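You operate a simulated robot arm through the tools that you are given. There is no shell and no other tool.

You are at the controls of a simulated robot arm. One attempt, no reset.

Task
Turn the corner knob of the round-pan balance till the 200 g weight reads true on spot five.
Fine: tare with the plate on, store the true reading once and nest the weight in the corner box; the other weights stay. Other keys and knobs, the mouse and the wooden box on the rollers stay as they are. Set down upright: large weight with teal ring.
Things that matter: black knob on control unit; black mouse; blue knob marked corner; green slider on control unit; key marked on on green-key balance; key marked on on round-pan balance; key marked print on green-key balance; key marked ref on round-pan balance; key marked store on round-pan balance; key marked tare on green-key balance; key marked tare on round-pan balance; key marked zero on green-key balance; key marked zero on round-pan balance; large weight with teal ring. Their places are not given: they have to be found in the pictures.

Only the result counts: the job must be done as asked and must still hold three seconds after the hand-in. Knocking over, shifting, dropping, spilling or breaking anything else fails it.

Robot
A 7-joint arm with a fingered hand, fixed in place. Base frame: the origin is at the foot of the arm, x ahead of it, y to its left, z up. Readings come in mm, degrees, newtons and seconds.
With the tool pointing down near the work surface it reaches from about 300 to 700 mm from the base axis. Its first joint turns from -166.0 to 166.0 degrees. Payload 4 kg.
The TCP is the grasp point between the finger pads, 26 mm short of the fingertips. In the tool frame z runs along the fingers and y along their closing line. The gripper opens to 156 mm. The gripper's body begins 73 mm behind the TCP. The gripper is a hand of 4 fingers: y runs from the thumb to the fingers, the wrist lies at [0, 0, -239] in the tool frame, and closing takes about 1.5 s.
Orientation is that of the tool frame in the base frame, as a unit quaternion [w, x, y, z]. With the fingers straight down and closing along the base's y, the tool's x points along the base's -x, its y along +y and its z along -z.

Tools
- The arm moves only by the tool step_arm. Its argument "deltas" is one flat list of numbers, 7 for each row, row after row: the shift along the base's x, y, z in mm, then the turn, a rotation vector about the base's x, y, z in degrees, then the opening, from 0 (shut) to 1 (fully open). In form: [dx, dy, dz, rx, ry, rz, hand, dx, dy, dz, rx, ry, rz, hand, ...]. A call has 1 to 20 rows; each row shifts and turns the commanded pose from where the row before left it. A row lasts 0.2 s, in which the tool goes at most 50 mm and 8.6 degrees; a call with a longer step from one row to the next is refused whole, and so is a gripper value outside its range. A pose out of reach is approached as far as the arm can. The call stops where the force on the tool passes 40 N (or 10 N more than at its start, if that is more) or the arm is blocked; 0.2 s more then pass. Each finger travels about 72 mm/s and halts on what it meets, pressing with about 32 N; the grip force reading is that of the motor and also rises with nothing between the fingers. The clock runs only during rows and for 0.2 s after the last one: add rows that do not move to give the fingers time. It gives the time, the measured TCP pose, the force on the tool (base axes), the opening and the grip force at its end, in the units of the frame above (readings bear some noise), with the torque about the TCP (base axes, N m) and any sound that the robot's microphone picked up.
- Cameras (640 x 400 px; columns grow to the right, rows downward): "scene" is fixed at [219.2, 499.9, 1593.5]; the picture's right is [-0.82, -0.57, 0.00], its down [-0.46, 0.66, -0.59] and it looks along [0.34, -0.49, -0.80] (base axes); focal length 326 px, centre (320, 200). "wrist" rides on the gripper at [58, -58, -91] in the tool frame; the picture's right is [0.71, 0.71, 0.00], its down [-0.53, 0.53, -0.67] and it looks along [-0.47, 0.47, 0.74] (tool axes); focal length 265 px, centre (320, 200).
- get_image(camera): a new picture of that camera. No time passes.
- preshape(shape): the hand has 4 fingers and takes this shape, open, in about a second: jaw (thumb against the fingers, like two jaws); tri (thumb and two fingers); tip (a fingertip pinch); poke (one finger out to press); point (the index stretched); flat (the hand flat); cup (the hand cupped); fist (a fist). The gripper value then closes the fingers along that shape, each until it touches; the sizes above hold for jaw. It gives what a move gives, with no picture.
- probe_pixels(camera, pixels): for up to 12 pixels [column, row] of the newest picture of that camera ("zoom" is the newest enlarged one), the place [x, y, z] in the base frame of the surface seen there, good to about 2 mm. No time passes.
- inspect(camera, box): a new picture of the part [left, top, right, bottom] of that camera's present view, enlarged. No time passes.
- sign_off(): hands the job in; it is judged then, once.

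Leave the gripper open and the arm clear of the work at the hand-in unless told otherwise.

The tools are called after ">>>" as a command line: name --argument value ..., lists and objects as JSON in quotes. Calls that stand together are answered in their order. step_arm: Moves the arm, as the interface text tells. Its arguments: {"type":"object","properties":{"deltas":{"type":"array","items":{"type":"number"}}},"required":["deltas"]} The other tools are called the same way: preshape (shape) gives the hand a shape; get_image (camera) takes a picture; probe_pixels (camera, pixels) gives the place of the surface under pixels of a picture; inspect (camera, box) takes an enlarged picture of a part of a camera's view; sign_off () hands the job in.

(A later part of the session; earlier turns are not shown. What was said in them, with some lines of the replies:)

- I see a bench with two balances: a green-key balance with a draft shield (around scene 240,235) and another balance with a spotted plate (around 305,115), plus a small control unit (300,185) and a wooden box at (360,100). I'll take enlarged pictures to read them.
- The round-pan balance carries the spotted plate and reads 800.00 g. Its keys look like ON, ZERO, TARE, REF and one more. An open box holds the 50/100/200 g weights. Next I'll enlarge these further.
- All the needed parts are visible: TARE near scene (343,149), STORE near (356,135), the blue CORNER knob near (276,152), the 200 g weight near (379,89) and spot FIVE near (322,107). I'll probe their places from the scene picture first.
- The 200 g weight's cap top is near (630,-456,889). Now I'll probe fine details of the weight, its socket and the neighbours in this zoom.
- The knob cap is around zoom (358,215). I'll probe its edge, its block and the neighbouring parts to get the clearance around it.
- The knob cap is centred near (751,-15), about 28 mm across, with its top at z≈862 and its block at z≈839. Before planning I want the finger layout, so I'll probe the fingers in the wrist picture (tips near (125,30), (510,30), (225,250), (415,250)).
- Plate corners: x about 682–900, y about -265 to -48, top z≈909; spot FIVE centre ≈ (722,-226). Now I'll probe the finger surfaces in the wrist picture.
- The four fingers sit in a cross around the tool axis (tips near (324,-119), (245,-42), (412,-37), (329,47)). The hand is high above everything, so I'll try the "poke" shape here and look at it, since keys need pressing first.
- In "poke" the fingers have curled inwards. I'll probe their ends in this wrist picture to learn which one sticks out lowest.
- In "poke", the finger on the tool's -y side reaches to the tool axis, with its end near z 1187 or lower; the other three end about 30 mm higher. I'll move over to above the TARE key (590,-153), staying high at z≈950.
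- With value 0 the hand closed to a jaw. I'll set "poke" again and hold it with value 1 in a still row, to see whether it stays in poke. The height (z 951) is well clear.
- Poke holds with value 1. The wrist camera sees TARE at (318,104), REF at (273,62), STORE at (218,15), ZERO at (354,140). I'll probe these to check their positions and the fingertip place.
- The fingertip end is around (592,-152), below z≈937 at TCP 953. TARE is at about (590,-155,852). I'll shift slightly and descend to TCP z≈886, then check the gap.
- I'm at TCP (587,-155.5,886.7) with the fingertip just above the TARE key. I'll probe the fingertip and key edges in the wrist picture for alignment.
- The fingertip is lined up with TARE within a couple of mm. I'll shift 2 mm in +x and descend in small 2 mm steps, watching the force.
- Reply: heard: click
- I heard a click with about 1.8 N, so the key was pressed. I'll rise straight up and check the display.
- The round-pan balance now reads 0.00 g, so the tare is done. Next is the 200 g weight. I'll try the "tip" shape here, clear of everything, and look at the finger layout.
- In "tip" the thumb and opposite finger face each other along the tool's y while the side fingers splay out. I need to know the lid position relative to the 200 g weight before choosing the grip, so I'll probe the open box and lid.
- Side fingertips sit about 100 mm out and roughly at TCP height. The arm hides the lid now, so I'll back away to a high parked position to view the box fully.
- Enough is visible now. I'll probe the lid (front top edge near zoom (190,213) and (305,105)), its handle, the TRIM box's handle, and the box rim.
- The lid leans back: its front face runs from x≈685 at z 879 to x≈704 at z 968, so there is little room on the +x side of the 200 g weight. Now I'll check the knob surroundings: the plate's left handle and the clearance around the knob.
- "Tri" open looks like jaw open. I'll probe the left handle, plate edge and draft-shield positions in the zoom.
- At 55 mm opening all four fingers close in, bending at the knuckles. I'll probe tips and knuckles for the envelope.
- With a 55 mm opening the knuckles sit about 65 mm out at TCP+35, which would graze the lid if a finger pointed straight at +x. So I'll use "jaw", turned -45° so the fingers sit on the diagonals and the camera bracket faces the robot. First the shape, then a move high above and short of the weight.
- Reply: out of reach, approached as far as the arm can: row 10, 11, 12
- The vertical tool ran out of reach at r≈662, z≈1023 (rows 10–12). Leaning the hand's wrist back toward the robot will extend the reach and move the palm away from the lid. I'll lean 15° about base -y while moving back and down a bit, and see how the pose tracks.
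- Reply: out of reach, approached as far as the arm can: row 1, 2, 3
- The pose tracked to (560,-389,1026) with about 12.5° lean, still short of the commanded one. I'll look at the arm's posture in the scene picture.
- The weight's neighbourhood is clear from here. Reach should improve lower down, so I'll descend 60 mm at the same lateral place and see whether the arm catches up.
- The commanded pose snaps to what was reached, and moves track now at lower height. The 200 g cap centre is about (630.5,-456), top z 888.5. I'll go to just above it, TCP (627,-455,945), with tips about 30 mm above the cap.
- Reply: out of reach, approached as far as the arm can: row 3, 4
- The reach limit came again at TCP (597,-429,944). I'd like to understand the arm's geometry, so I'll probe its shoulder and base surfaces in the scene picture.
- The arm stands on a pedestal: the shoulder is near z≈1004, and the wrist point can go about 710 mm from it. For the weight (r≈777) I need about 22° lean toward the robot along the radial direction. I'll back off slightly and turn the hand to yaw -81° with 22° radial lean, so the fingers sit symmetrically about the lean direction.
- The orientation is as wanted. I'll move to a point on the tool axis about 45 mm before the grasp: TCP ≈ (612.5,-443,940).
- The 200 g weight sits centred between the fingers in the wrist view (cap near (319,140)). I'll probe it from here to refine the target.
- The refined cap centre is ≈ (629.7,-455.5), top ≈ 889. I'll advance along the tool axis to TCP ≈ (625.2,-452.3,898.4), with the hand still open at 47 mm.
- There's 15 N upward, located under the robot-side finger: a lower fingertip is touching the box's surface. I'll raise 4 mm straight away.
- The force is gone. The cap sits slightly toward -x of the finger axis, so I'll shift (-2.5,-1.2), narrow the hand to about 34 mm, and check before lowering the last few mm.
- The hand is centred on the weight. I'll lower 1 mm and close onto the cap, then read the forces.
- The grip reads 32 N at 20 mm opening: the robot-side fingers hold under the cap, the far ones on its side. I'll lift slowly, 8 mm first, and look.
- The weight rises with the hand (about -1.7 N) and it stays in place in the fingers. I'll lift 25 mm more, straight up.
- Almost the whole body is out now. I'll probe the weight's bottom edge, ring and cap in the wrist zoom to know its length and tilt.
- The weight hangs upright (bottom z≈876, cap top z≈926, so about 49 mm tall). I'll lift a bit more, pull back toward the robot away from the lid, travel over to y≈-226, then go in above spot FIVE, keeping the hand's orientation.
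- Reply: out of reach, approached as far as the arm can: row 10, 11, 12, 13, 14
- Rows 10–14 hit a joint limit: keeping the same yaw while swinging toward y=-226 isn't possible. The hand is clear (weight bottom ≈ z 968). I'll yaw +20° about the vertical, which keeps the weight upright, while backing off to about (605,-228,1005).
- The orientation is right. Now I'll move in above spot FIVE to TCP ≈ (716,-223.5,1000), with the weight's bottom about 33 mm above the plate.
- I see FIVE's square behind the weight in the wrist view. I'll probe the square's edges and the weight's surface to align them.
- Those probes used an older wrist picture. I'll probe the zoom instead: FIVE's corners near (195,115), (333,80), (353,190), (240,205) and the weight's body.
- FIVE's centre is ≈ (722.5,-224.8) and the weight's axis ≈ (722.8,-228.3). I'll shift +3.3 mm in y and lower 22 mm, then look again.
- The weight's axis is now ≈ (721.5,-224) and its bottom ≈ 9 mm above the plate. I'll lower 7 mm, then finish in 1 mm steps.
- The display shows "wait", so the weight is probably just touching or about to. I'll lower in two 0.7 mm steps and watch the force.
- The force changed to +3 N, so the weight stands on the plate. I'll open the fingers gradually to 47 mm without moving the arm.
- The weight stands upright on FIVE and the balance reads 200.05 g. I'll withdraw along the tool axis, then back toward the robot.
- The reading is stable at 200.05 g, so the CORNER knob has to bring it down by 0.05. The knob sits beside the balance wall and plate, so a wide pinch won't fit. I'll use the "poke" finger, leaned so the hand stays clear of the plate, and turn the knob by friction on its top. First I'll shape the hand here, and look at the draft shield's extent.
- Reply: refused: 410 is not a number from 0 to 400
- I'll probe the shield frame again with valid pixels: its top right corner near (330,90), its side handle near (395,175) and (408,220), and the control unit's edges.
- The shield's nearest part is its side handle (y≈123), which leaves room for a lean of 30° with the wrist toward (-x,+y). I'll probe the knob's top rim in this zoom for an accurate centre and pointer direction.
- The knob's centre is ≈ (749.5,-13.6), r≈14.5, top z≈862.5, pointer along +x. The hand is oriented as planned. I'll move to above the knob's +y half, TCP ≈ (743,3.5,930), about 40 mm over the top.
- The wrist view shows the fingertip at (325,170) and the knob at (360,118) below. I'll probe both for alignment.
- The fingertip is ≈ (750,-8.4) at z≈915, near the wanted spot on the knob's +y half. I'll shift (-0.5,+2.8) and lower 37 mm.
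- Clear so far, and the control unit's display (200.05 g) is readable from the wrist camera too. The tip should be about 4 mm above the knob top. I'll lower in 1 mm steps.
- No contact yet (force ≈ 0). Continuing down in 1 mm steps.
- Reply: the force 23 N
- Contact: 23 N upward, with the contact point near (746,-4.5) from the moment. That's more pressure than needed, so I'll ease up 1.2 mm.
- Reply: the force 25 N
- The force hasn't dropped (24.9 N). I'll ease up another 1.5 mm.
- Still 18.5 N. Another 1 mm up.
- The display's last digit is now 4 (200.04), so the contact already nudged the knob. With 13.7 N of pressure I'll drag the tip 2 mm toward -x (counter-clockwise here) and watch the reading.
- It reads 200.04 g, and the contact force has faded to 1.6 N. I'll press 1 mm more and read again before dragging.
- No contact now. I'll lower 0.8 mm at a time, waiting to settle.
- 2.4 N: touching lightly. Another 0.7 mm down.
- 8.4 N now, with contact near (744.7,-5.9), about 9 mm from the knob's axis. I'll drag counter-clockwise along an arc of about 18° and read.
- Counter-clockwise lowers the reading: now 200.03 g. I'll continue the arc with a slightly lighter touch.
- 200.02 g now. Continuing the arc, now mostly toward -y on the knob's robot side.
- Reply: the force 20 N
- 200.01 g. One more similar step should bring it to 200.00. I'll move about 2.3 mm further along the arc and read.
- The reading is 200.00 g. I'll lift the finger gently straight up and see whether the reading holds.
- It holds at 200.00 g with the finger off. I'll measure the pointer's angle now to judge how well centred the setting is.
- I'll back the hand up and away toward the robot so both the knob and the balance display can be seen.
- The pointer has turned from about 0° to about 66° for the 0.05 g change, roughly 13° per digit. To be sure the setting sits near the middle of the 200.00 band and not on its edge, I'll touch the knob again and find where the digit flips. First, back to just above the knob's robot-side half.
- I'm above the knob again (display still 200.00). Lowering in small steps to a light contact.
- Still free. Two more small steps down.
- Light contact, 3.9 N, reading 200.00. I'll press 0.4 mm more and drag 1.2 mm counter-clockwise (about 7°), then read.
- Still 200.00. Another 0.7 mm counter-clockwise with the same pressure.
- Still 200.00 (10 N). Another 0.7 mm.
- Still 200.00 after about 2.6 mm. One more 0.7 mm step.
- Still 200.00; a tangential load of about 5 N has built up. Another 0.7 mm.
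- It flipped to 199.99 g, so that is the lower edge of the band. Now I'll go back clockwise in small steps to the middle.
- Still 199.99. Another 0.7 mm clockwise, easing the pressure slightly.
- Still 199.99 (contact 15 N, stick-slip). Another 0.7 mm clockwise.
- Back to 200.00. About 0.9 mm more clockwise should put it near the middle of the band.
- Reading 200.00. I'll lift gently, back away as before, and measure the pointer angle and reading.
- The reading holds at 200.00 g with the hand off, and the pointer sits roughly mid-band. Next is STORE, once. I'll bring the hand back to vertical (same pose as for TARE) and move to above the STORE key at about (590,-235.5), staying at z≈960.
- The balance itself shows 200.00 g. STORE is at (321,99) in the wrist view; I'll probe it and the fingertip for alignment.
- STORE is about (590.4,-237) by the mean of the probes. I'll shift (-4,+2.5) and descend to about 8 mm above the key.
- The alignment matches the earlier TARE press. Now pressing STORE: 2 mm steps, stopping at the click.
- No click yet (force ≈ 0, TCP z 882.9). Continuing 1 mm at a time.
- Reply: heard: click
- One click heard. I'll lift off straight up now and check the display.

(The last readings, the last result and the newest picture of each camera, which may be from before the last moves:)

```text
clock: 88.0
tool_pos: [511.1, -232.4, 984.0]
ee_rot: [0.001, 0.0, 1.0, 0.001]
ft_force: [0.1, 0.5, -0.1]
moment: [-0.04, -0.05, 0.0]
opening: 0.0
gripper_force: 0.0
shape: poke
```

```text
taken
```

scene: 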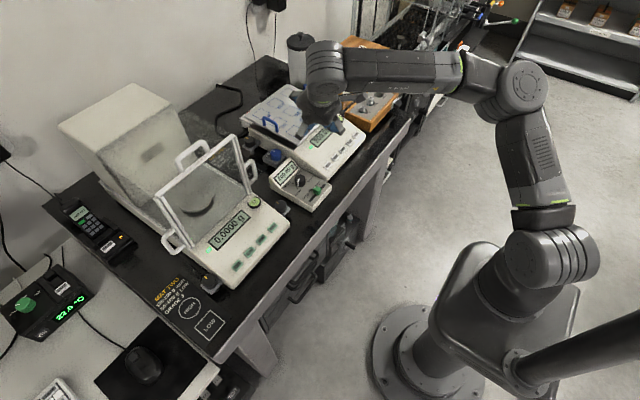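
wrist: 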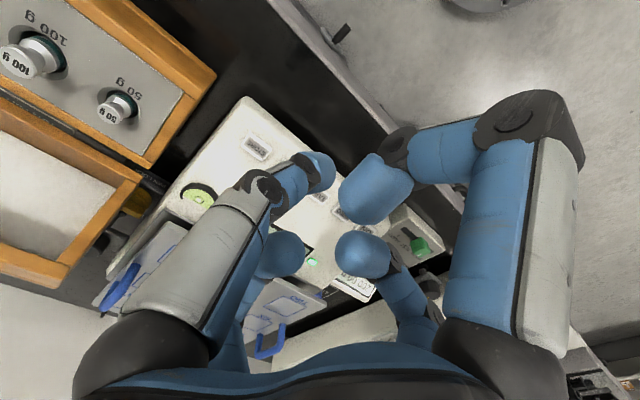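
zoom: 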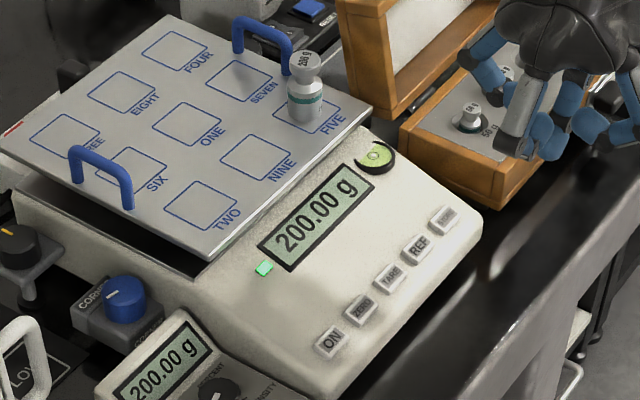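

The display still reads 200.00 g after STORE. Next, return the weight: I'll re-form "jaw", turn back to the same orientation I placed it with, and go to the staging pose used before (≈ (587,-206,1024)).

>>> preshape --shape "jaw"

>>> step_arm --deltas '[0, 0, 5, 0, 0, 0, 0.3, 9.5, 3.3, 4.4, 0.74, -2.8, -7.52, 0.3, 9.5, 3.3, 4.4, 0.74, -2.8, -7.52, 0.3, 9.5, 3.3, 4.4, 0.74, -2.8, -7.52, 0.3, 9.5, 3.3, 4.4, 0.74, -2.8, -7.52, 0.3, 9.5, 3.3, 4.4, 0.74, -2.8, -7.52, 0.3, 9.5, 3.3, 4.4, 0.74, -2.8, -7.52, 0.3, 9.5, 3.3, 4.4, 0.74, -2.8, -7.52, 0.3, 9.5, 3.3, 4.4, 0.74, -2.8, -7.52, 0.3, 0, 0, 0, 0, 0, 0, 0.3, 0, 0, 0, 0, 0, 0, 0.3]'

>>> get_image --camera "wrist"

```text
clock: 88.9
tool_pos: [511.2, -233.1, 985.6]
ee_rot: [0.0, 0.0, 1.0, 0.0]
ft_force: [0.7, 0.6, 0.6]
moment: [-0.01, 0.03, 0.02]
opening: 156.0
gripper_force: 0.1
shape: jaw
```

```text
clock: 91.3
tool_pos: [587.6, -207.0, 1024.9]
ee_rot: [0.187, 0.498, 0.846, 0.048]
ft_force: [-0.9, -1.1, 0.2]
moment: [-0.03, -0.02, 0.01]
opening: 47.2
gripper_force: 0.1
shape: jaw
```

```text
taken
```

wrist: 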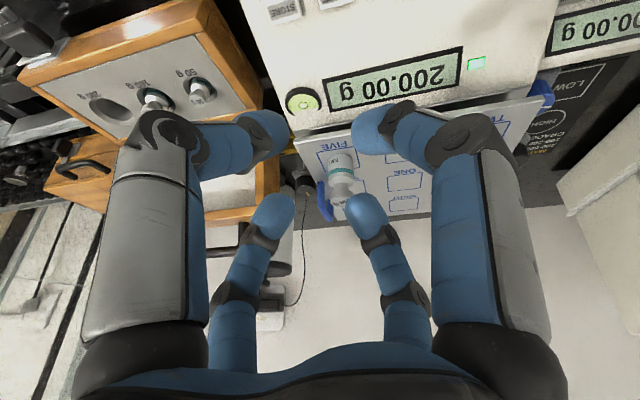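

Same staging pose and orientation. I'll go in toward FIVE to the start of the tool-axis descent (≈ (697.5,-217,1020)) and look.

>>> step_arm --deltas '[40, -6, 0, 0, 0, 0, 0.3, 40, -2, 0, 0, 0, 0, 0.3, 30, 0, -5, 0, 0, 0, 0.3, 0, 0, 0, 0, 0, 0, 0.3, 0, 0, 0, 0, 0, 0, 0.3]'

>>> inspect --camera "wrist" --box '[220, 40, 420, 240]'

>>> probe_pixels --camera "zoom" --pixels '[[320, 245], [320, 200], [320, 150], [300, 150], [340, 150], [320, 120]]'

```text
clock: 92.5
tool_pos: [696.0, -214.6, 1013.0]
ee_rot: [0.185, 0.498, 0.846, 0.047]
ft_force: [-0.2, -0.1, -0.2]
moment: [-0.02, -0.01, -0.01]
opening: 46.9
gripper_force: 0.0
shape: jaw
```

```text
2.00 times, centred on (320, 140) of wrist
```

zoom: 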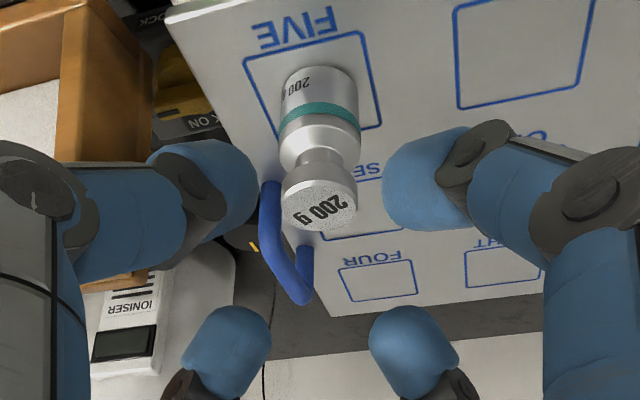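

```text
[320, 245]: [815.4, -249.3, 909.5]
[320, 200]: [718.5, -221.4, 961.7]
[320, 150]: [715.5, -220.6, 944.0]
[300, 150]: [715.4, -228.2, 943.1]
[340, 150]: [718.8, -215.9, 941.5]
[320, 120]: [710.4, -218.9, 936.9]
```

The measured z is lower than I expected (1013 vs 1020). I'll hold a moment and re-read the pose.

>>> step_arm --deltas '[0, 0, 0, 0, 0, 0, 0.3, 0, 0, 0, 0, 0, 0, 0.3]'

>>> inspect --camera "wrist" --box '[220, 40, 420, 240]'

>>> probe_pixels --camera "zoom" --pixels '[[318, 205], [285, 200], [352, 200], [318, 185], [318, 222], [318, 95], [285, 105], [356, 105], [318, 130]]'

```text
clock: 93.1
tool_pos: [695.5, -215.4, 1014.8]
ee_rot: [0.186, 0.498, 0.846, 0.048]
ft_force: [-0.1, 0.3, 0.0]
moment: [-0.02, 0.01, -0.01]
opening: 47.2
gripper_force: 0.1
shape: jaw
```

```text
2.00 times, centred on (320, 140) of wrist
```

zoom: 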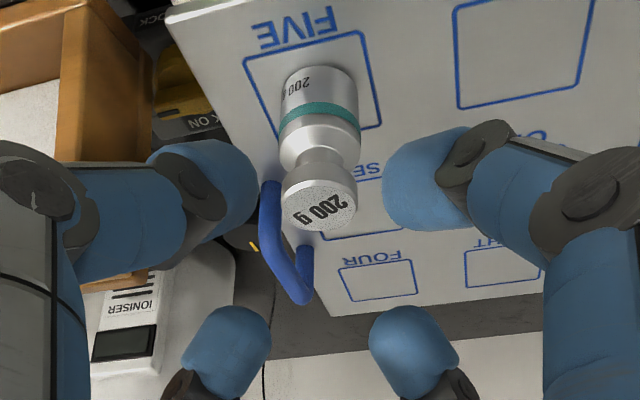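

```text
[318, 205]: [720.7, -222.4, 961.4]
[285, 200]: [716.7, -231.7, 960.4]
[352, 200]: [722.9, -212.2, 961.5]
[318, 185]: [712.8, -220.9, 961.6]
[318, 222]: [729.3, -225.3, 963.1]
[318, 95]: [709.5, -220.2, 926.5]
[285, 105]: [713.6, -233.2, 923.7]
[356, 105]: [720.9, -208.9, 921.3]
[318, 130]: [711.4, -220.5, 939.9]
```

The weight's cap centre is ≈ (721,-222.6), top z≈961.5; pose is (695.5,-215,1014). I'll descend along the tool axis to TCP ≈ (716.5,-220.8,971), the same relation as when I released it.

>>> step_arm --deltas '[4, -0.9, 0, 0, 0, 0, 0.3, 3.4, -0.94, -8.6, 0, 0, 0, 0.3, 3.4, -0.94, -8.6, 0, 0, 0, 0.3, 3.4, -0.94, -8.6, 0, 0, 0, 0.3, 3.4, -0.94, -8.6, 0, 0, 0, 0.3, 3.4, -0.94, -7, 0, 0, 0, 0.3, 0, 0, 0, 0, 0, 0, 0.3, 0, 0, 0, 0, 0, 0, 0.3]'

>>> inspect --camera "wrist" --box '[220, 60, 420, 260]'

>>> inspect --camera "scene" --box '[290, 70, 370, 140]'

```text
clock: 94.9
tool_pos: [717.4, -219.5, 976.3]
ee_rot: [0.187, 0.499, 0.845, 0.048]
ft_force: [-0.4, 0.8, -0.8]
moment: [0.0, 0.0, -0.02]
opening: 47.3
gripper_force: 0.1
shape: jaw
```

```text
2.00 times, centred on (320, 160) of wrist
```

zoom: 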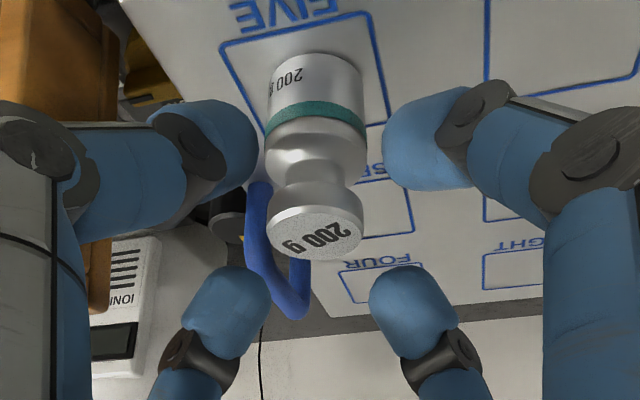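

```text
5.71 times, centred on (330, 105) of scene
```

zoom: 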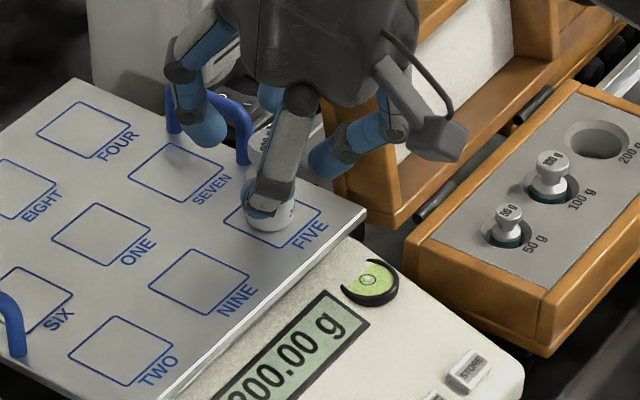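

I'm about 3–4 mm high compared with the earlier grasp relation. I'll lower 4 mm straight, nudging 1.2 mm in -y, and look.

>>> step_arm --deltas '[-0.3, -1.2, -2, 0, 0, 0, 0.3, 0, 0, -2, 0, 0, 0, 0.3, 0, 0, 0, 0, 0, 0, 0.3, 0, 0, 0, 0, 0, 0, 0.22, 0, 0, 0, 0, 0, 0, 0.22, 0, 0, 0, 0, 0, 0, 0.22]'

>>> inspect --camera "wrist" --box '[220, 60, 420, 260]'

```text
clock: 96.3
tool_pos: [717.0, -222.5, 972.9]
ee_rot: [0.187, 0.497, 0.846, 0.049]
ft_force: [0.3, -0.4, -0.2]
moment: [-0.01, -0.01, -0.05]
opening: 34.8
gripper_force: 0.1
shape: jaw
```

```text
2.00 times, centred on (320, 160) of wrist
```

zoom: 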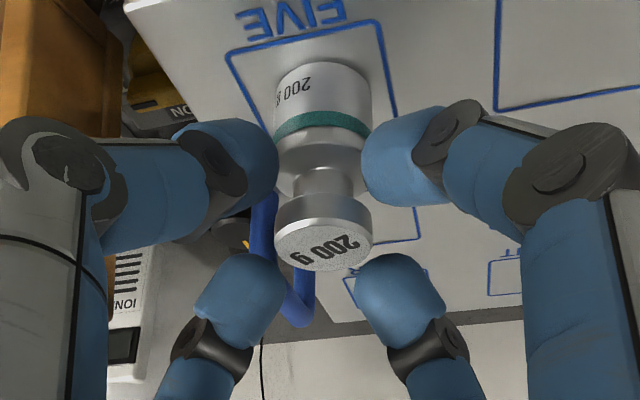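

This view matches the earlier pre-grasp view almost exactly. I'll lower 1 mm and close onto the cap as before.

>>> step_arm --deltas '[0, 0, -1, 0, 0, 0, 0.22, 0, 0, 0, 0, 0, 0, 0.18, 0, 0, 0, 0, 0, 0, 0.15, 0, 0, 0, 0, 0, 0, 0.1, 0, 0, 0, 0, 0, 0, 0.05, 0, 0, 0, 0, 0, 0, 0, 0, 0, 0, 0, 0, 0, 0]'

>>> inspect --camera "wrist" --box '[220, 60, 420, 260]'

```text
clock: 97.9
tool_pos: [717.3, -222.3, 973.0]
ee_rot: [0.186, 0.498, 0.846, 0.047]
ft_force: [-0.2, 0.4, -1.5]
moment: [-0.04, 0.01, 0.01]
opening: 20.0
gripper_force: 32.3
shape: jaw
```

```text
2.00 times, centred on (320, 160) of wrist
```

zoom: 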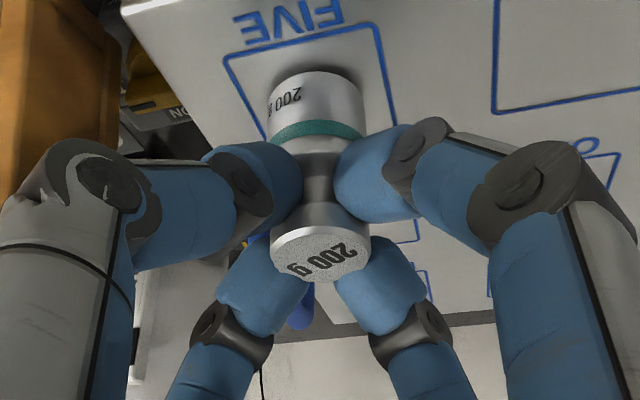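

The grip matches the first one (20.0 mm, 32 N), and the force shows the weight's load. I'll lift straight up, pull back toward the robot, then swing toward the box side.

>>> step_arm --deltas '[0, 0, 3, 0, 0, 0, 0, 0, 0, 6, 0, 0, 0, 0, 0, 0, 8, 0, 0, 0, 0, 0, 0, 8, 0, 0, 0, 0, 0, 0, 8, 0, 0, 0, 0, -20, 0, 0, 0, 0, 0, 0, -30, 0, 0, 0, 0, 0, 0, -30, 0, 0, 0, 0, 0, 0, -30, 0, 0, 0, 0, 0, 0, -5, -20, 0, 0, 0, 0, 0, -5, -35, 0, 0, 0, 0, 0, -5, -40, 0, 0, 0, 0, 0, -5, -40, 0, 0, 0, 0, 0, -5, -35, 0, 0, 0, 0, 0, 0, -20, 0, 0, 0, 0, 0, 0, 0, 0, 0, 0, 0, 0, 0, 0, 0, 0, 0, 0, 0]'

>>> get_image --camera "wrist"

>>> inspect --camera "scene" --box '[250, 40, 430, 170]'

```text
clock: 101.5
tool_pos: [582.4, -411.8, 1005.7]
ee_rot: [0.186, 0.497, 0.846, 0.048]
ft_force: [-0.4, 0.6, -1.5]
moment: [0.02, 0.01, 0.01]
opening: 20.2
gripper_force: 31.7
shape: jaw
```

```text
taken
```

wrist: 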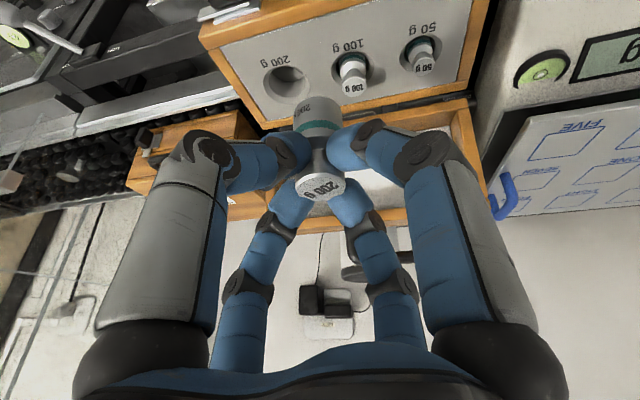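

```text
3.08 times, centred on (340, 105) of scene
```

zoom: 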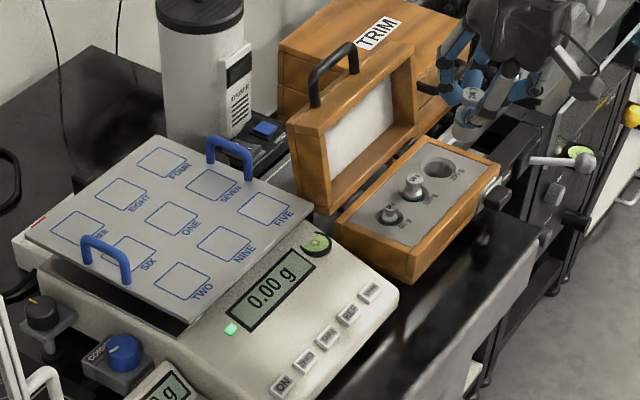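

The balance reads 0.00 g again with the weight off. Before going in, I'll take a closer look at the empty socket to fix its centre.

>>> inspect --camera "scene" --box '[355, 80, 403, 110]'

>>> inspect --camera "wrist" --box '[240, 40, 400, 140]'

```text
13.33 times, centred on (379, 95) of scene
```

zoom: 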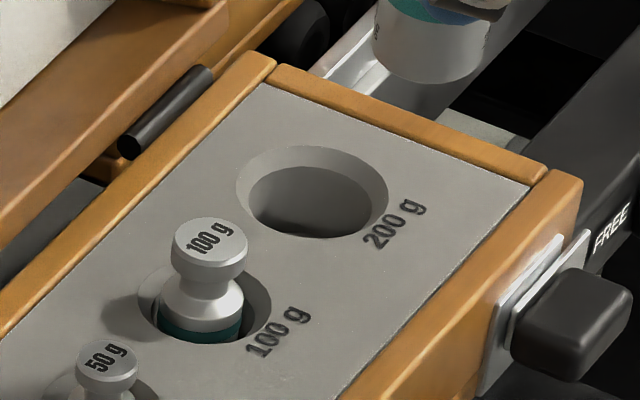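

```text
4.00 times, centred on (320, 90) of wrist
```

zoom: 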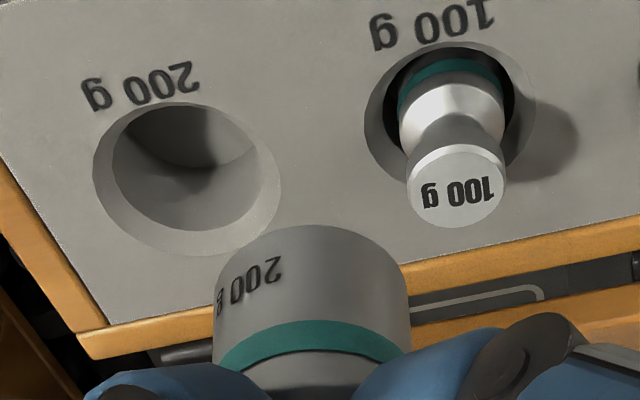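

The socket has a chamfered rim, which helps nesting. I'll probe its rim in this wrist zoom to get its centre.

>>> probe_pixels --camera "zoom" --pixels '[[90, 175], [284, 185], [185, 100], [200, 260], [116, 160], [260, 160], [190, 226], [165, 112], [312, 230], [312, 300], [218, 300], [405, 300]]'

>>> inspect --camera "scene" --box '[355, 80, 403, 110]'

>>> probe_pixels --camera "zoom" --pixels '[[234, 186], [391, 198], [312, 143], [312, 242], [285, 152], [360, 160], [255, 222], [375, 232]]'

```text
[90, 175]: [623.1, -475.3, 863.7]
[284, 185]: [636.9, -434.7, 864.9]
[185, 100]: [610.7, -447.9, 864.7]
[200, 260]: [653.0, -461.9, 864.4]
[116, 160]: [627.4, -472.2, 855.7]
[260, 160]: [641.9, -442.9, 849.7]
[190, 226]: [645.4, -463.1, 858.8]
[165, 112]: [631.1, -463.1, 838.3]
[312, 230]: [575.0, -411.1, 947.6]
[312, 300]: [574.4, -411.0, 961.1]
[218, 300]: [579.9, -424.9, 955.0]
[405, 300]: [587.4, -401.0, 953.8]
```

```text
13.33 times, centred on (379, 95) of scene
```

zoom: 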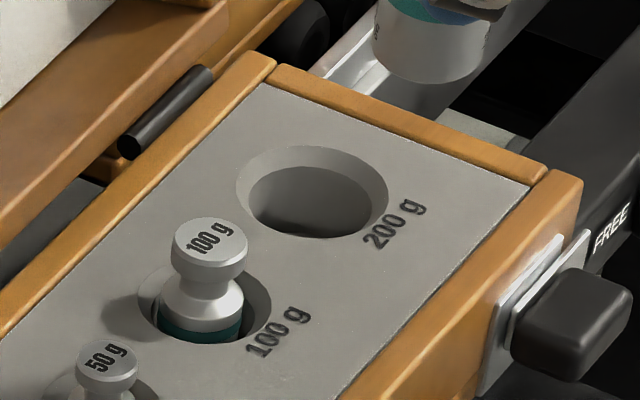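

```text
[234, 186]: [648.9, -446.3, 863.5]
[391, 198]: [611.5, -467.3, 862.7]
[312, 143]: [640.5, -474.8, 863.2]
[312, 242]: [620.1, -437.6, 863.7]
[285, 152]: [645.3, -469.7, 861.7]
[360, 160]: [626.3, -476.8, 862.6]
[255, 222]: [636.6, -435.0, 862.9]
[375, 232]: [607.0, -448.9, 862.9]
```

The socket centre is ≈ (630.5,-455.8), with a chamfer about 43 mm across tapering to about 32 mm. Now I'll yaw -20° back to the box orientation and move above it: TCP ≈ (626,-452,955).

>>> step_arm --deltas '[0, 0, 0, 0, 0, -4, 0, 0, 0, 0, 0, 0, -4, 0, 0, 0, 0, 0, 0, -4, 0, 0, 0, 0, 0, 0, -4, 0, 0, 0, 0, 0, 0, -4, 0, 10.9, -10, -10, 0, 0, 0, 0, 10.9, -10, -10, 0, 0, 0, 0, 10.9, -10, -15, 0, 0, 0, 0, 10.9, -10, -15, 0, 0, 0, 0, 0, 0, 0, 0, 0, 0, 0, 0, 0, 0, 0, 0, 0, 0]'

>>> inspect --camera "wrist" --box '[220, 30, 420, 230]'

>>> probe_pixels --camera "zoom" --pixels '[[313, 140], [313, 175], [268, 165], [358, 165], [320, 310], [320, 290], [320, 330], [280, 310], [362, 305]]'

>>> inspect --camera "scene" --box '[335, 50, 415, 120]'

```text
clock: 103.9
tool_pos: [627.0, -451.5, 954.5]
ee_rot: [0.192, 0.638, 0.746, 0.015]
ft_force: [-0.2, 0.3, -1.9]
moment: [0.03, -0.01, 0.01]
opening: 20.1
gripper_force: 32.0
shape: jaw
```

```text
2.00 times, centred on (320, 130) of wrist
```

zoom: 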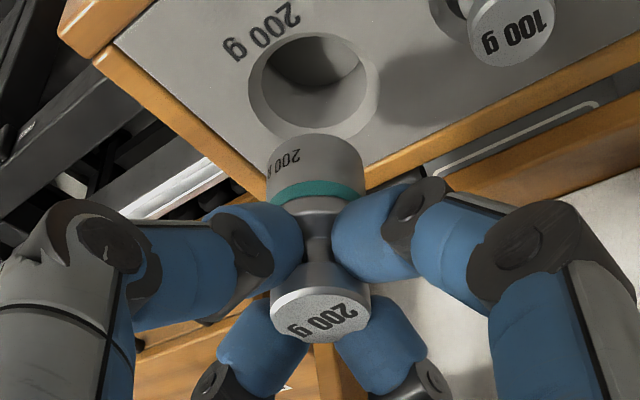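

```text
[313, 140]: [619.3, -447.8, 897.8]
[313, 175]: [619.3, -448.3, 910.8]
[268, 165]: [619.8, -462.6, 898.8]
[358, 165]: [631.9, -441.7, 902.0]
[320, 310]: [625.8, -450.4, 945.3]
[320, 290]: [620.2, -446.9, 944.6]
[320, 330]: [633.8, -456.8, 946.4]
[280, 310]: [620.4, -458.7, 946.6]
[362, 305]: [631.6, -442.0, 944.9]
```

```text
5.71 times, centred on (375, 85) of scene
```

zoom: 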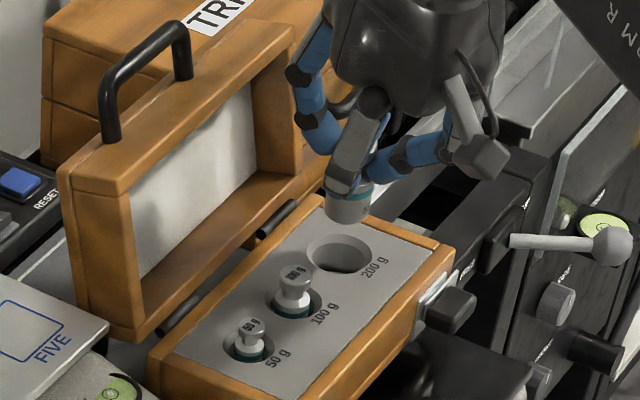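

The weight hangs upright and its axis is over the socket within about 1 mm. I'll shift (-0.9,-0.5) and lower 28 mm, to just above the rim, then check.

>>> step_arm --deltas '[-0.9, -0.5, -7, 0, 0, 0, 0, 0, 0, -7, 0, 0, 0, 0, 0, 0, -7, 0, 0, 0, 0, 0, 0, -7, 0, 0, 0, 0, 0, 0, 0, 0, 0, 0, 0, 0, 0, 0, 0, 0, 0, 0]'

>>> inspect --camera "wrist" --box '[220, 30, 420, 230]'

>>> inspect --camera "scene" --box '[351, 70, 399, 110]'

```text
clock: 105.3
tool_pos: [625.7, -451.0, 928.1]
ee_rot: [0.192, 0.637, 0.747, 0.015]
ft_force: [-0.2, -0.3, -1.8]
moment: [0.02, 0.02, 0.02]
opening: 20.2
gripper_force: 32.4
shape: jaw
```

```text
2.00 times, centred on (320, 130) of wrist
```

zoom: 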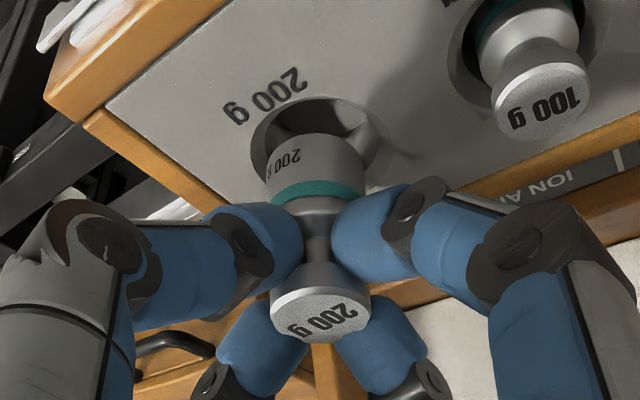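

```text
10.00 times, centred on (375, 90) of scene
```

zoom: 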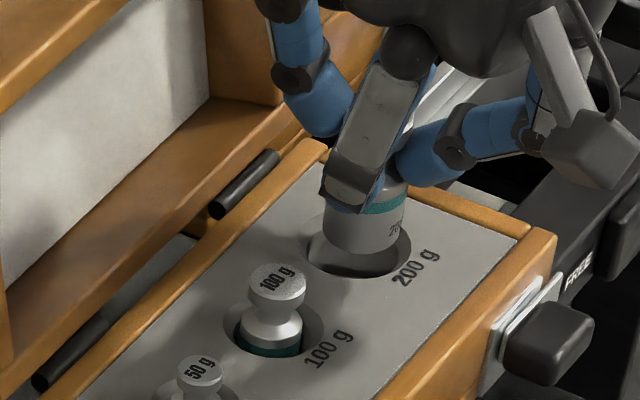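

It looks well aligned over the hole. I'll lower 10 mm in 2 mm steps and check the force.

>>> step_arm --deltas '[0, 0, -2, 0, 0, 0, 0, 0, 0, -2, 0, 0, 0, 0, 0, 0, -2, 0, 0, 0, 0, 0, 0, -2, 0, 0, 0, 0, 0, 0, -2, 0, 0, 0, 0, 0, 0, 0, 0, 0, 0, 0]'

>>> inspect --camera "wrist" --box '[220, 30, 420, 230]'

```text
clock: 106.7
tool_pos: [625.8, -451.9, 918.5]
ee_rot: [0.192, 0.638, 0.746, 0.014]
ft_force: [1.6, 0.2, -2.4]
moment: [0.01, 0.01, -0.05]
opening: 20.0
gripper_force: 32.2
shape: jaw
```

```text
2.00 times, centred on (320, 130) of wrist
```

zoom: 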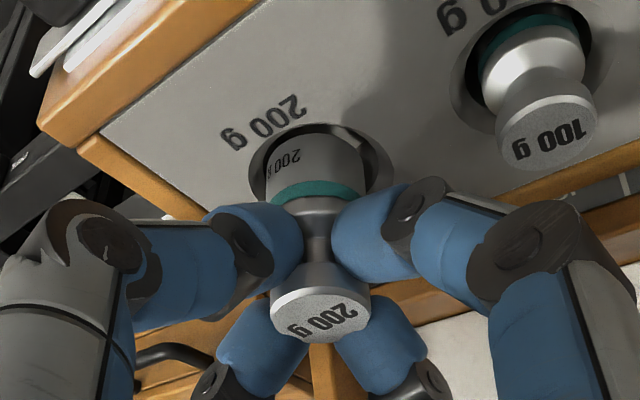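

The weight has entered the hole (no significant force). Lowering another 6 mm.

>>> step_arm --deltas '[0, 0, -1.5, 0, 0, 0, 0, 0, 0, -1.5, 0, 0, 0, 0, 0, 0, -1.5, 0, 0, 0, 0, 0, 0, -1.5, 0, 0, 0, 0, 0, 0, 0, 0, 0, 0, 0]'

>>> inspect --camera "wrist" --box '[220, 30, 420, 230]'

```text
clock: 107.9
tool_pos: [624.3, -451.8, 913.2]
ee_rot: [0.192, 0.636, 0.747, 0.016]
ft_force: [-0.2, 0.2, -2.1]
moment: [0.02, 0.0, -0.01]
opening: 20.3
gripper_force: 32.2
shape: jaw
```

```text
2.00 times, centred on (320, 130) of wrist
```

zoom: 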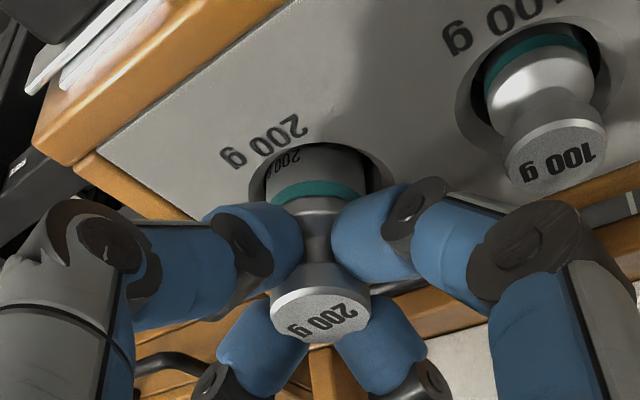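

Free so far (-2.1 N, just the weight). Lowering 8 mm more in 1–1.5 mm steps.

>>> step_arm --deltas '[0, 0, -1.5, 0, 0, 0, 0, 0, 0, -1.5, 0, 0, 0, 0, 0, 0, -1.5, 0, 0, 0, 0, 0, 0, -1.5, 0, 0, 0, 0, 0, 0, -1, 0, 0, 0, 0, 0, 0, 0, 0, 0, 0, 0, 0, 0, 0, 0, 0, 0, 0]'

>>> inspect --camera "wrist" --box '[220, 30, 420, 230]'

```text
clock: 109.5
tool_pos: [624.6, -452.1, 906.3]
ee_rot: [0.192, 0.637, 0.746, 0.014]
ft_force: [-0.4, -0.3, -1.8]
moment: [-0.02, -0.02, -0.04]
opening: 20.0
gripper_force: 32.1
shape: jaw
```

```text
2.00 times, centred on (320, 130) of wrist
```

zoom: 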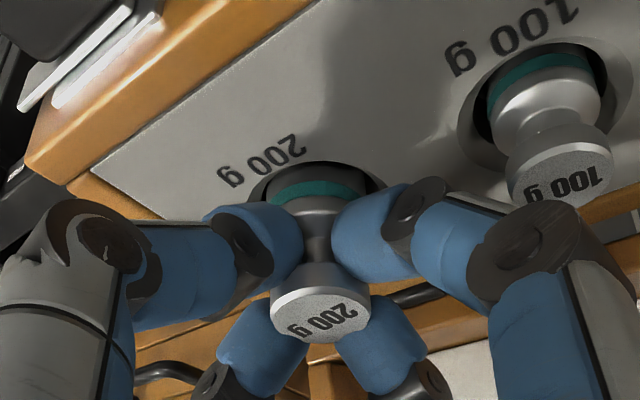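

Still hanging free. Continuing with 1 mm steps.

>>> step_arm --deltas '[0, 0, -1, 0, 0, 0, 0, 0, 0, -1, 0, 0, 0, 0, 0, 0, -1, 0, 0, 0, 0, 0, 0, 0, 0, 0, 0, 0, 0, 0, 0, 0, 0, 0, 0]'

```text
clock: 110.7
tool_pos: [626.1, -453.1, 904.3]
ee_rot: [0.192, 0.637, 0.746, 0.015]
ft_force: [0.2, -0.1, -2.7]
moment: [0.04, -0.01, 0.01]
opening: 20.2
gripper_force: 32.0
shape: jaw
```

>>> step_arm --deltas '[0, 0, -1, 0, 0, 0, 0, 0, 0, -1, 0, 0, 0, 0, 0, 0, 0, 0, 0, 0, 0, 0, 0, 0, 0, 0, 0, 0]'

>>> inspect --camera "wrist" --box '[220, 60, 420, 260]'

```text
clock: 111.7
tool_pos: [624.3, -452.2, 900.4]
ee_rot: [0.193, 0.637, 0.746, 0.015]
ft_force: [0.2, 0.8, -1.0]
moment: [-0.02, 0.01, 0.01]
opening: 20.2
gripper_force: 32.2
shape: jaw
```

```text
2.00 times, centred on (320, 160) of wrist
```

zoom: 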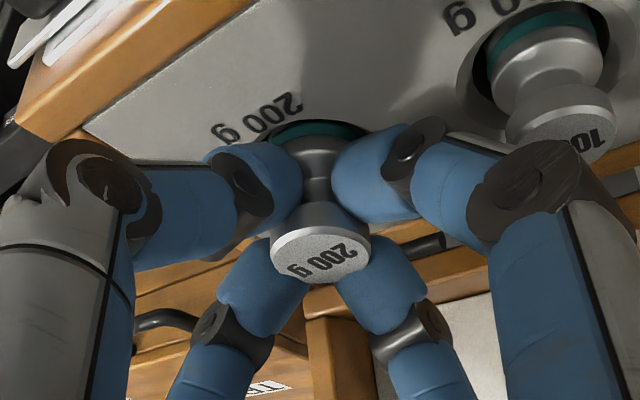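

This view matches the first grasp in the box. The force fell to -1.0 N, so it's at the seat. I'll lower 0.7 mm more to confirm contact.

>>> step_arm --deltas '[0, 0, -0.7, 0, 0, 0, 0, 0, 0, 0, 0, 0, 0, 0, 0, 0, 0, 0, 0, 0, 0]'

```text
clock: 112.5
tool_pos: [625.8, -453.0, 900.9]
ee_rot: [0.192, 0.637, 0.746, 0.015]
ft_force: [-0.8, 0.1, -2.8]
moment: [-0.03, 0.0, 0.0]
opening: 20.0
gripper_force: 32.2
shape: jaw
```

>>> step_arm --deltas '[0, 0, -0.8, 0, 0, 0, 0, 0, 0, 0, 0, 0, 0, 0, 0, 0, 0, 0, 0, 0, 0]'

```text
clock: 113.3
tool_pos: [625.3, -452.5, 900.3]
ee_rot: [0.192, 0.636, 0.747, 0.016]
ft_force: [-0.1, 0.3, -2.3]
moment: [0.02, 0.01, -0.01]
opening: 20.2
gripper_force: 32.4
shape: jaw
```

Still carrying the full weight. Another 0.8 mm down.

>>> step_arm --deltas '[0, 0, -0.8, 0, 0, 0, 0, 0, 0, 0, 0, 0, 0, 0, 0, 0, 0, 0, 0, 0, 0]'

```text
clock: 114.1
tool_pos: [625.9, -453.3, 899.1]
ee_rot: [0.191, 0.638, 0.746, 0.014]
ft_force: [0.0, -0.2, -2.3]
moment: [0.02, -0.01, 0.0]
opening: 20.2
gripper_force: 31.8
shape: jaw
```

Still hanging. Two more 0.8 mm steps, watching the force.

>>> step_arm --deltas '[0, 0, -0.8, 0, 0, 0, 0, 0, 0, 0, 0, 0, 0, 0, 0, 0, 0, 0, 0, 0, 0]'

>>> inspect --camera "wrist" --box '[220, 60, 420, 260]'

>>> probe_pixels --camera "zoom" --pixels '[[320, 262], [290, 255], [350, 255], [560, 130], [230, 150], [410, 150], [200, 110]]'

```text
clock: 114.9
tool_pos: [625.4, -453.5, 898.5]
ee_rot: [0.192, 0.637, 0.747, 0.015]
ft_force: [0.9, -0.1, 1.2]
moment: [0.05, 0.02, -0.03]
opening: 20.0
gripper_force: 31.7
shape: jaw
```

```text
2.00 times, centred on (320, 160) of wrist
```

zoom: 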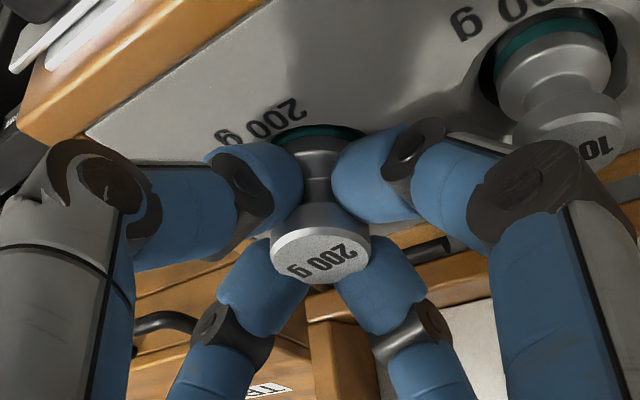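

```text
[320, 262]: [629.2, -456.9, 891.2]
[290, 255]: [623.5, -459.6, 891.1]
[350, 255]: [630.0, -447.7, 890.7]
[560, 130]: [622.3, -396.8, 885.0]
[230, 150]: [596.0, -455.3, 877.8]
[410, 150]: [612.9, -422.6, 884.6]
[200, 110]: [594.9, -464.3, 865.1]
```

The force turned to +1.2 N and the cap top is at z≈891 as originally, so the weight is seated. I'll open only to 34 mm at this height (wider would touch the box surface) and check.

>>> step_arm --deltas '[0, 0, 0, 0, 0, 0, 0.14, 0, 0, 0, 0, 0, 0, 0.16, 0, 0, 0, 0, 0, 0, 0.18, 0, 0, 0, 0, 0, 0, 0.2, 0, 0, 0, 0, 0, 0, 0.22, 0, 0, 0, 0, 0, 0, 0.22]'

>>> inspect --camera "wrist" --box '[220, 60, 420, 260]'

```text
clock: 116.3
tool_pos: [625.2, -453.3, 897.8]
ee_rot: [0.192, 0.637, 0.746, 0.015]
ft_force: [-0.6, -1.0, 0.1]
moment: [0.02, -0.01, -0.02]
opening: 33.9
gripper_force: 0.1
shape: jaw
```

```text
2.00 times, centred on (320, 160) of wrist
```

zoom: 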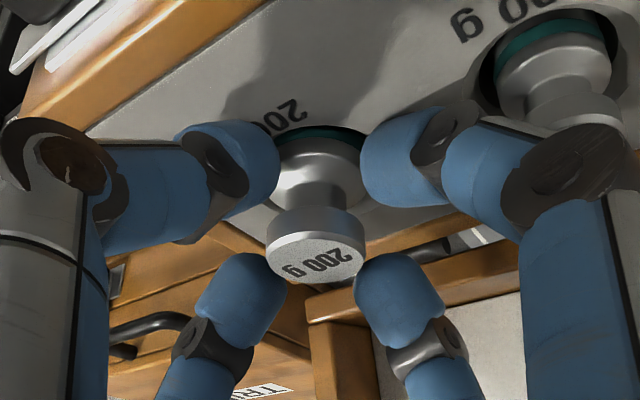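

The weight stands upright in its socket, released. I'll withdraw along the tool axis, widening the fingers slightly as the tips rise, then move back toward the robot.

>>> step_arm --deltas '[-0.9, 0.6, 2.8, 0, 0, 0, 0.23, -0.9, 0.6, 2.8, 0, 0, 0, 0.26, -1.5, 1.1, 4.6, 0, 0, 0, 0.3, -3, 2.2, 9.3, 0, 0, 0, 0.3, -3, 2.2, 9.3, 0, 0, 0, 0.3, -3, 2.2, 9.3, 0, 0, 0, 0.3, -3, 2.2, 9.3, 0, 0, 0, 0.3, -12, 9, 8, 0, 0, 0, 0.3, -25, 18, 8, 0, 0, 0, 0.3, -30, 21, 10, 0, 0, 0, 0.3, -30, 21, 10, 0, 0, 0, 0.3, -30, 21, 10, 0, 0, 0, 0.3, 0, 0, 0, 0, 0, 0, 0.3]'

>>> get_image --camera "wrist"

>>> inspect --camera "scene" --box '[335, 60, 415, 120]'

```text
clock: 119.1
tool_pos: [489.4, -371.3, 995.4]
ee_rot: [0.19, 0.634, 0.749, 0.016]
ft_force: [-0.7, -0.3, -0.2]
moment: [-0.03, -0.01, -0.01]
opening: 46.7
gripper_force: 0.0
shape: jaw
out of reach, approached as far as the arm can: row 12
```

```text
taken
```

wrist: 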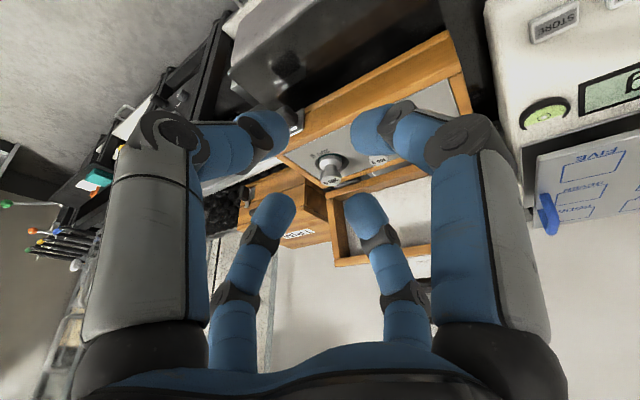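

```text
6.67 times, centred on (375, 90) of scene
```

zoom: 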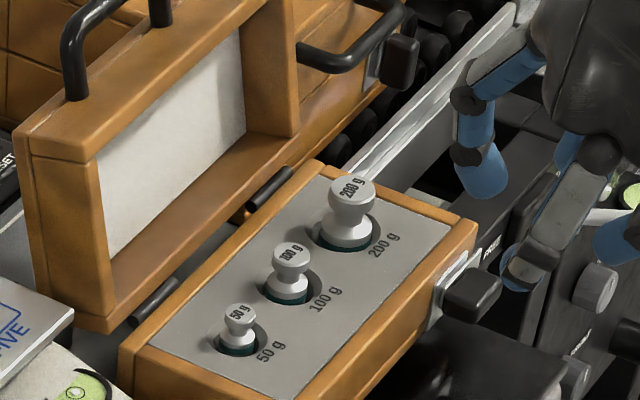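

The 200 g weight is nested upright in its socket beside the other two. I'll take the arm away to a high parked position near its start pose, turning the hand back to vertical.

>>> step_arm --deltas '[0, 5, 20, 0, 0, 0, 0.3, -5, 25, 18, -0.2, 2.38, 7.97, 0.3, -10, 34, 15, -0.2, 2.38, 7.97, 0.3, -12, 36, 15, -0.2, 2.38, 7.97, 0.3, -12, 36, 15, -0.2, 2.38, 7.97, 0.3, -12, 36, 15, -0.2, 2.38, 7.97, 0.3, -12, 36, 15, -0.2, 2.38, 7.97, 0.3, -12, 36, 15, -0.2, 2.38, 7.97, 0.3, -12, 36, 15, -0.2, 2.38, 7.97, 0.3, -12, 36, 15, -0.2, 2.38, 7.97, 0.3, -12, 25, 10, -0.2, 2.38, 7.97, 0.3, 0, 0, 0, 0, 0, 0, 0.6, 0, 0, 0, 0, 0, 0, 1, 0, 0, 0, 0, 0, 0, 1, 0, 0, 0, 0, 0, 0, 1, 0, 0, 0, 0, 0, 0, 1, 0, 0, 0, 0, 0, 0, 1]'

>>> get_image --camera "scene"

>>> inspect --camera "scene" --box '[240, 70, 370, 180]'

>>> inspect --camera "scene" --box '[340, 75, 404, 115]'

```text
clock: 122.7
tool_pos: [376.8, -36.0, 1166.6]
ee_rot: [0.002, 0.002, 1.0, 0.0]
ft_force: [-0.5, -0.3, -0.3]
moment: [0.01, 0.0, -0.01]
opening: 155.7
gripper_force: 0.0
shape: jaw
```

```text
taken
```

scene: 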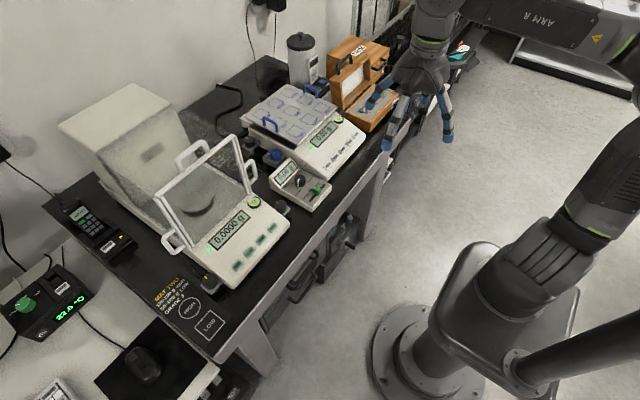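

```text
3.64 times, centred on (305, 125) of scene
```

zoom: 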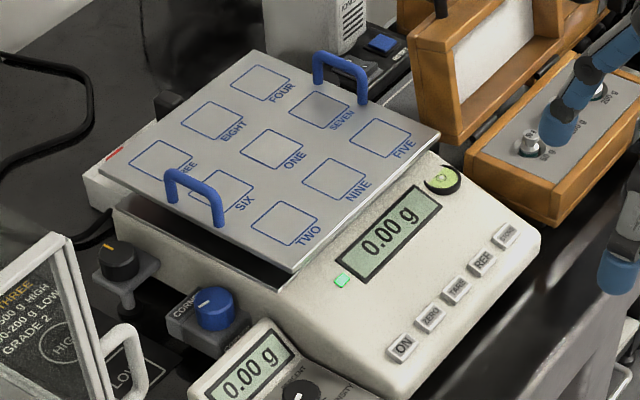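

```text
10.00 times, centred on (372, 95) of scene
```

zoom: 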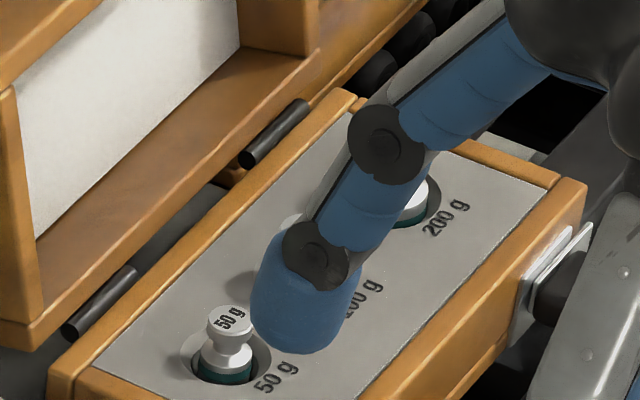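

All looks in order: the balance reads 0.00 g, the knob holds its new angle, the plate and box are where they were. I'll shift the arm 100 mm in +y to get one last clear view of the weights.

>>> step_arm --deltas '[-5, 35, 5, 0, 0, 0, 1, -5, 35, 5, 0, 0, 0, 1, -5, 35, 5, 0, 0, 0, 1, 0, 0, 0, 0, 0, 0, 1, 0, 0, 0, 0, 0, 0, 1]'

>>> inspect --camera "scene" --box '[340, 75, 404, 115]'

>>> inspect --camera "scene" --box '[250, 70, 410, 190]'

```text
clock: 123.9
tool_pos: [360.6, 71.9, 1181.8]
ee_rot: [0.002, 0.003, 1.0, 0.0]
ft_force: [-0.2, -0.5, 1.5]
moment: [0.0, -0.01, -0.01]
opening: 155.9
gripper_force: 0.1
shape: jaw
```

```text
10.00 times, centred on (372, 95) of scene
```

zoom: 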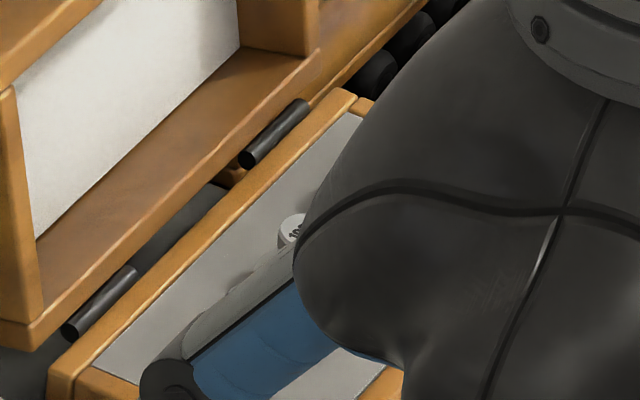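

```text
3.33 times, centred on (330, 130) of scene
```

zoom: 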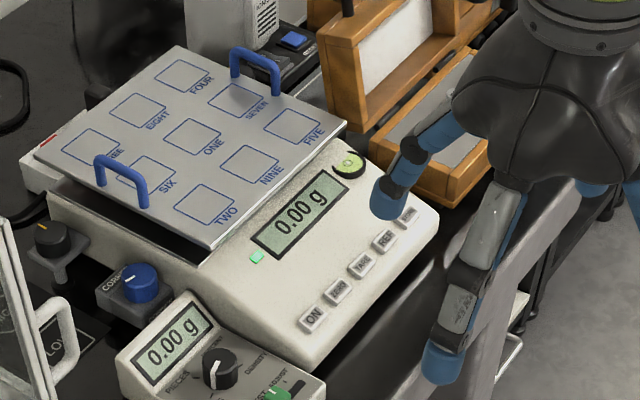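

The hand now hides the box from the scene camera, although it is far above it. I'll move it the other way, toward -y and -x, for a clear final check.

>>> step_arm --deltas '[-6, -40, 0, 0, 0, 0, 1, -6, -40, 0, 0, 0, 0, 1, -6, -40, 0, 0, 0, 0, 1, -6, -40, 0, 0, 0, 0, 1, -6, -40, 0, 0, 0, 0, 1, -6, -40, 0, 0, 0, 0, 1, 0, 0, 0, 0, 0, 0, 1, 0, 0, 0, 0, 0, 0, 1]'

>>> inspect --camera "scene" --box '[340, 75, 404, 115]'

>>> get_image --camera "scene"

```text
clock: 125.7
tool_pos: [325.6, -166.9, 1181.7]
ee_rot: [0.003, 0.001, 1.0, 0.001]
ft_force: [-0.9, -0.4, 0.0]
moment: [-0.04, -0.02, 0.01]
opening: 155.9
gripper_force: 0.0
shape: jaw
```

```text
10.00 times, centred on (372, 95) of scene
```

zoom: 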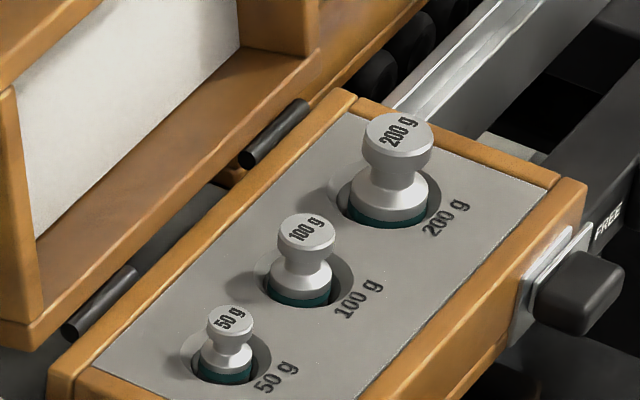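

```text
taken
```

scene: 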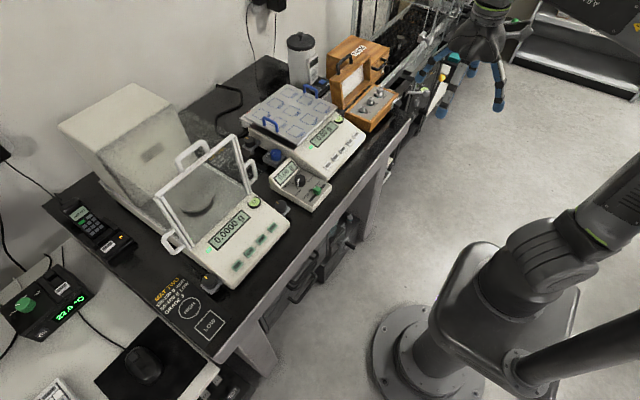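

The final check shows the 200 g weight upright in its socket and the 50 g and 100 g weights untouched. The balance and plate are in place, the reading was tared, set to 200.00 g and stored once, and the hand is open and clear. I'm handing in the job.

>>> sign_off

```text
The job is handed in.
```

The job is handed in. The round-pan balance read 200.00 g with the 200 g weight on spot five, and that reading was stored once.

- **Tare:** I pressed TARE once with the plate on, and the display went from 800.00 g to 0.00 g.
- **Corner knob:** the weight first read 200.05 g on spot five. I turned the corner knob counter-clockwise to 200.00 g. I then found where the reading drops to 199.99 g and set the knob back near the middle of the 200.00 g range.
- **Store:** I pressed STORE once and heard one click. The display still read 200.00 g afterwards, but it shows no separate sign that a value was stored.
- **Weight:** the 200 g weight with the teal ring is back upright in its 200 g socket, within about a millimetre of where it started. I took the open box holding the weights as the corner box, since the one on the rollers is marked TRIM.
- **Everything else:** the 50 g and 100 g weights, the plate, the box and the mouse look unmoved in the last pictures. No other key or knob was pressed or turned. While reaching for the weight, a fingertip pressed on the box surface at about 15 N for a moment, with no visible shift.

The arm ended high and clear of the work with the gripper open.
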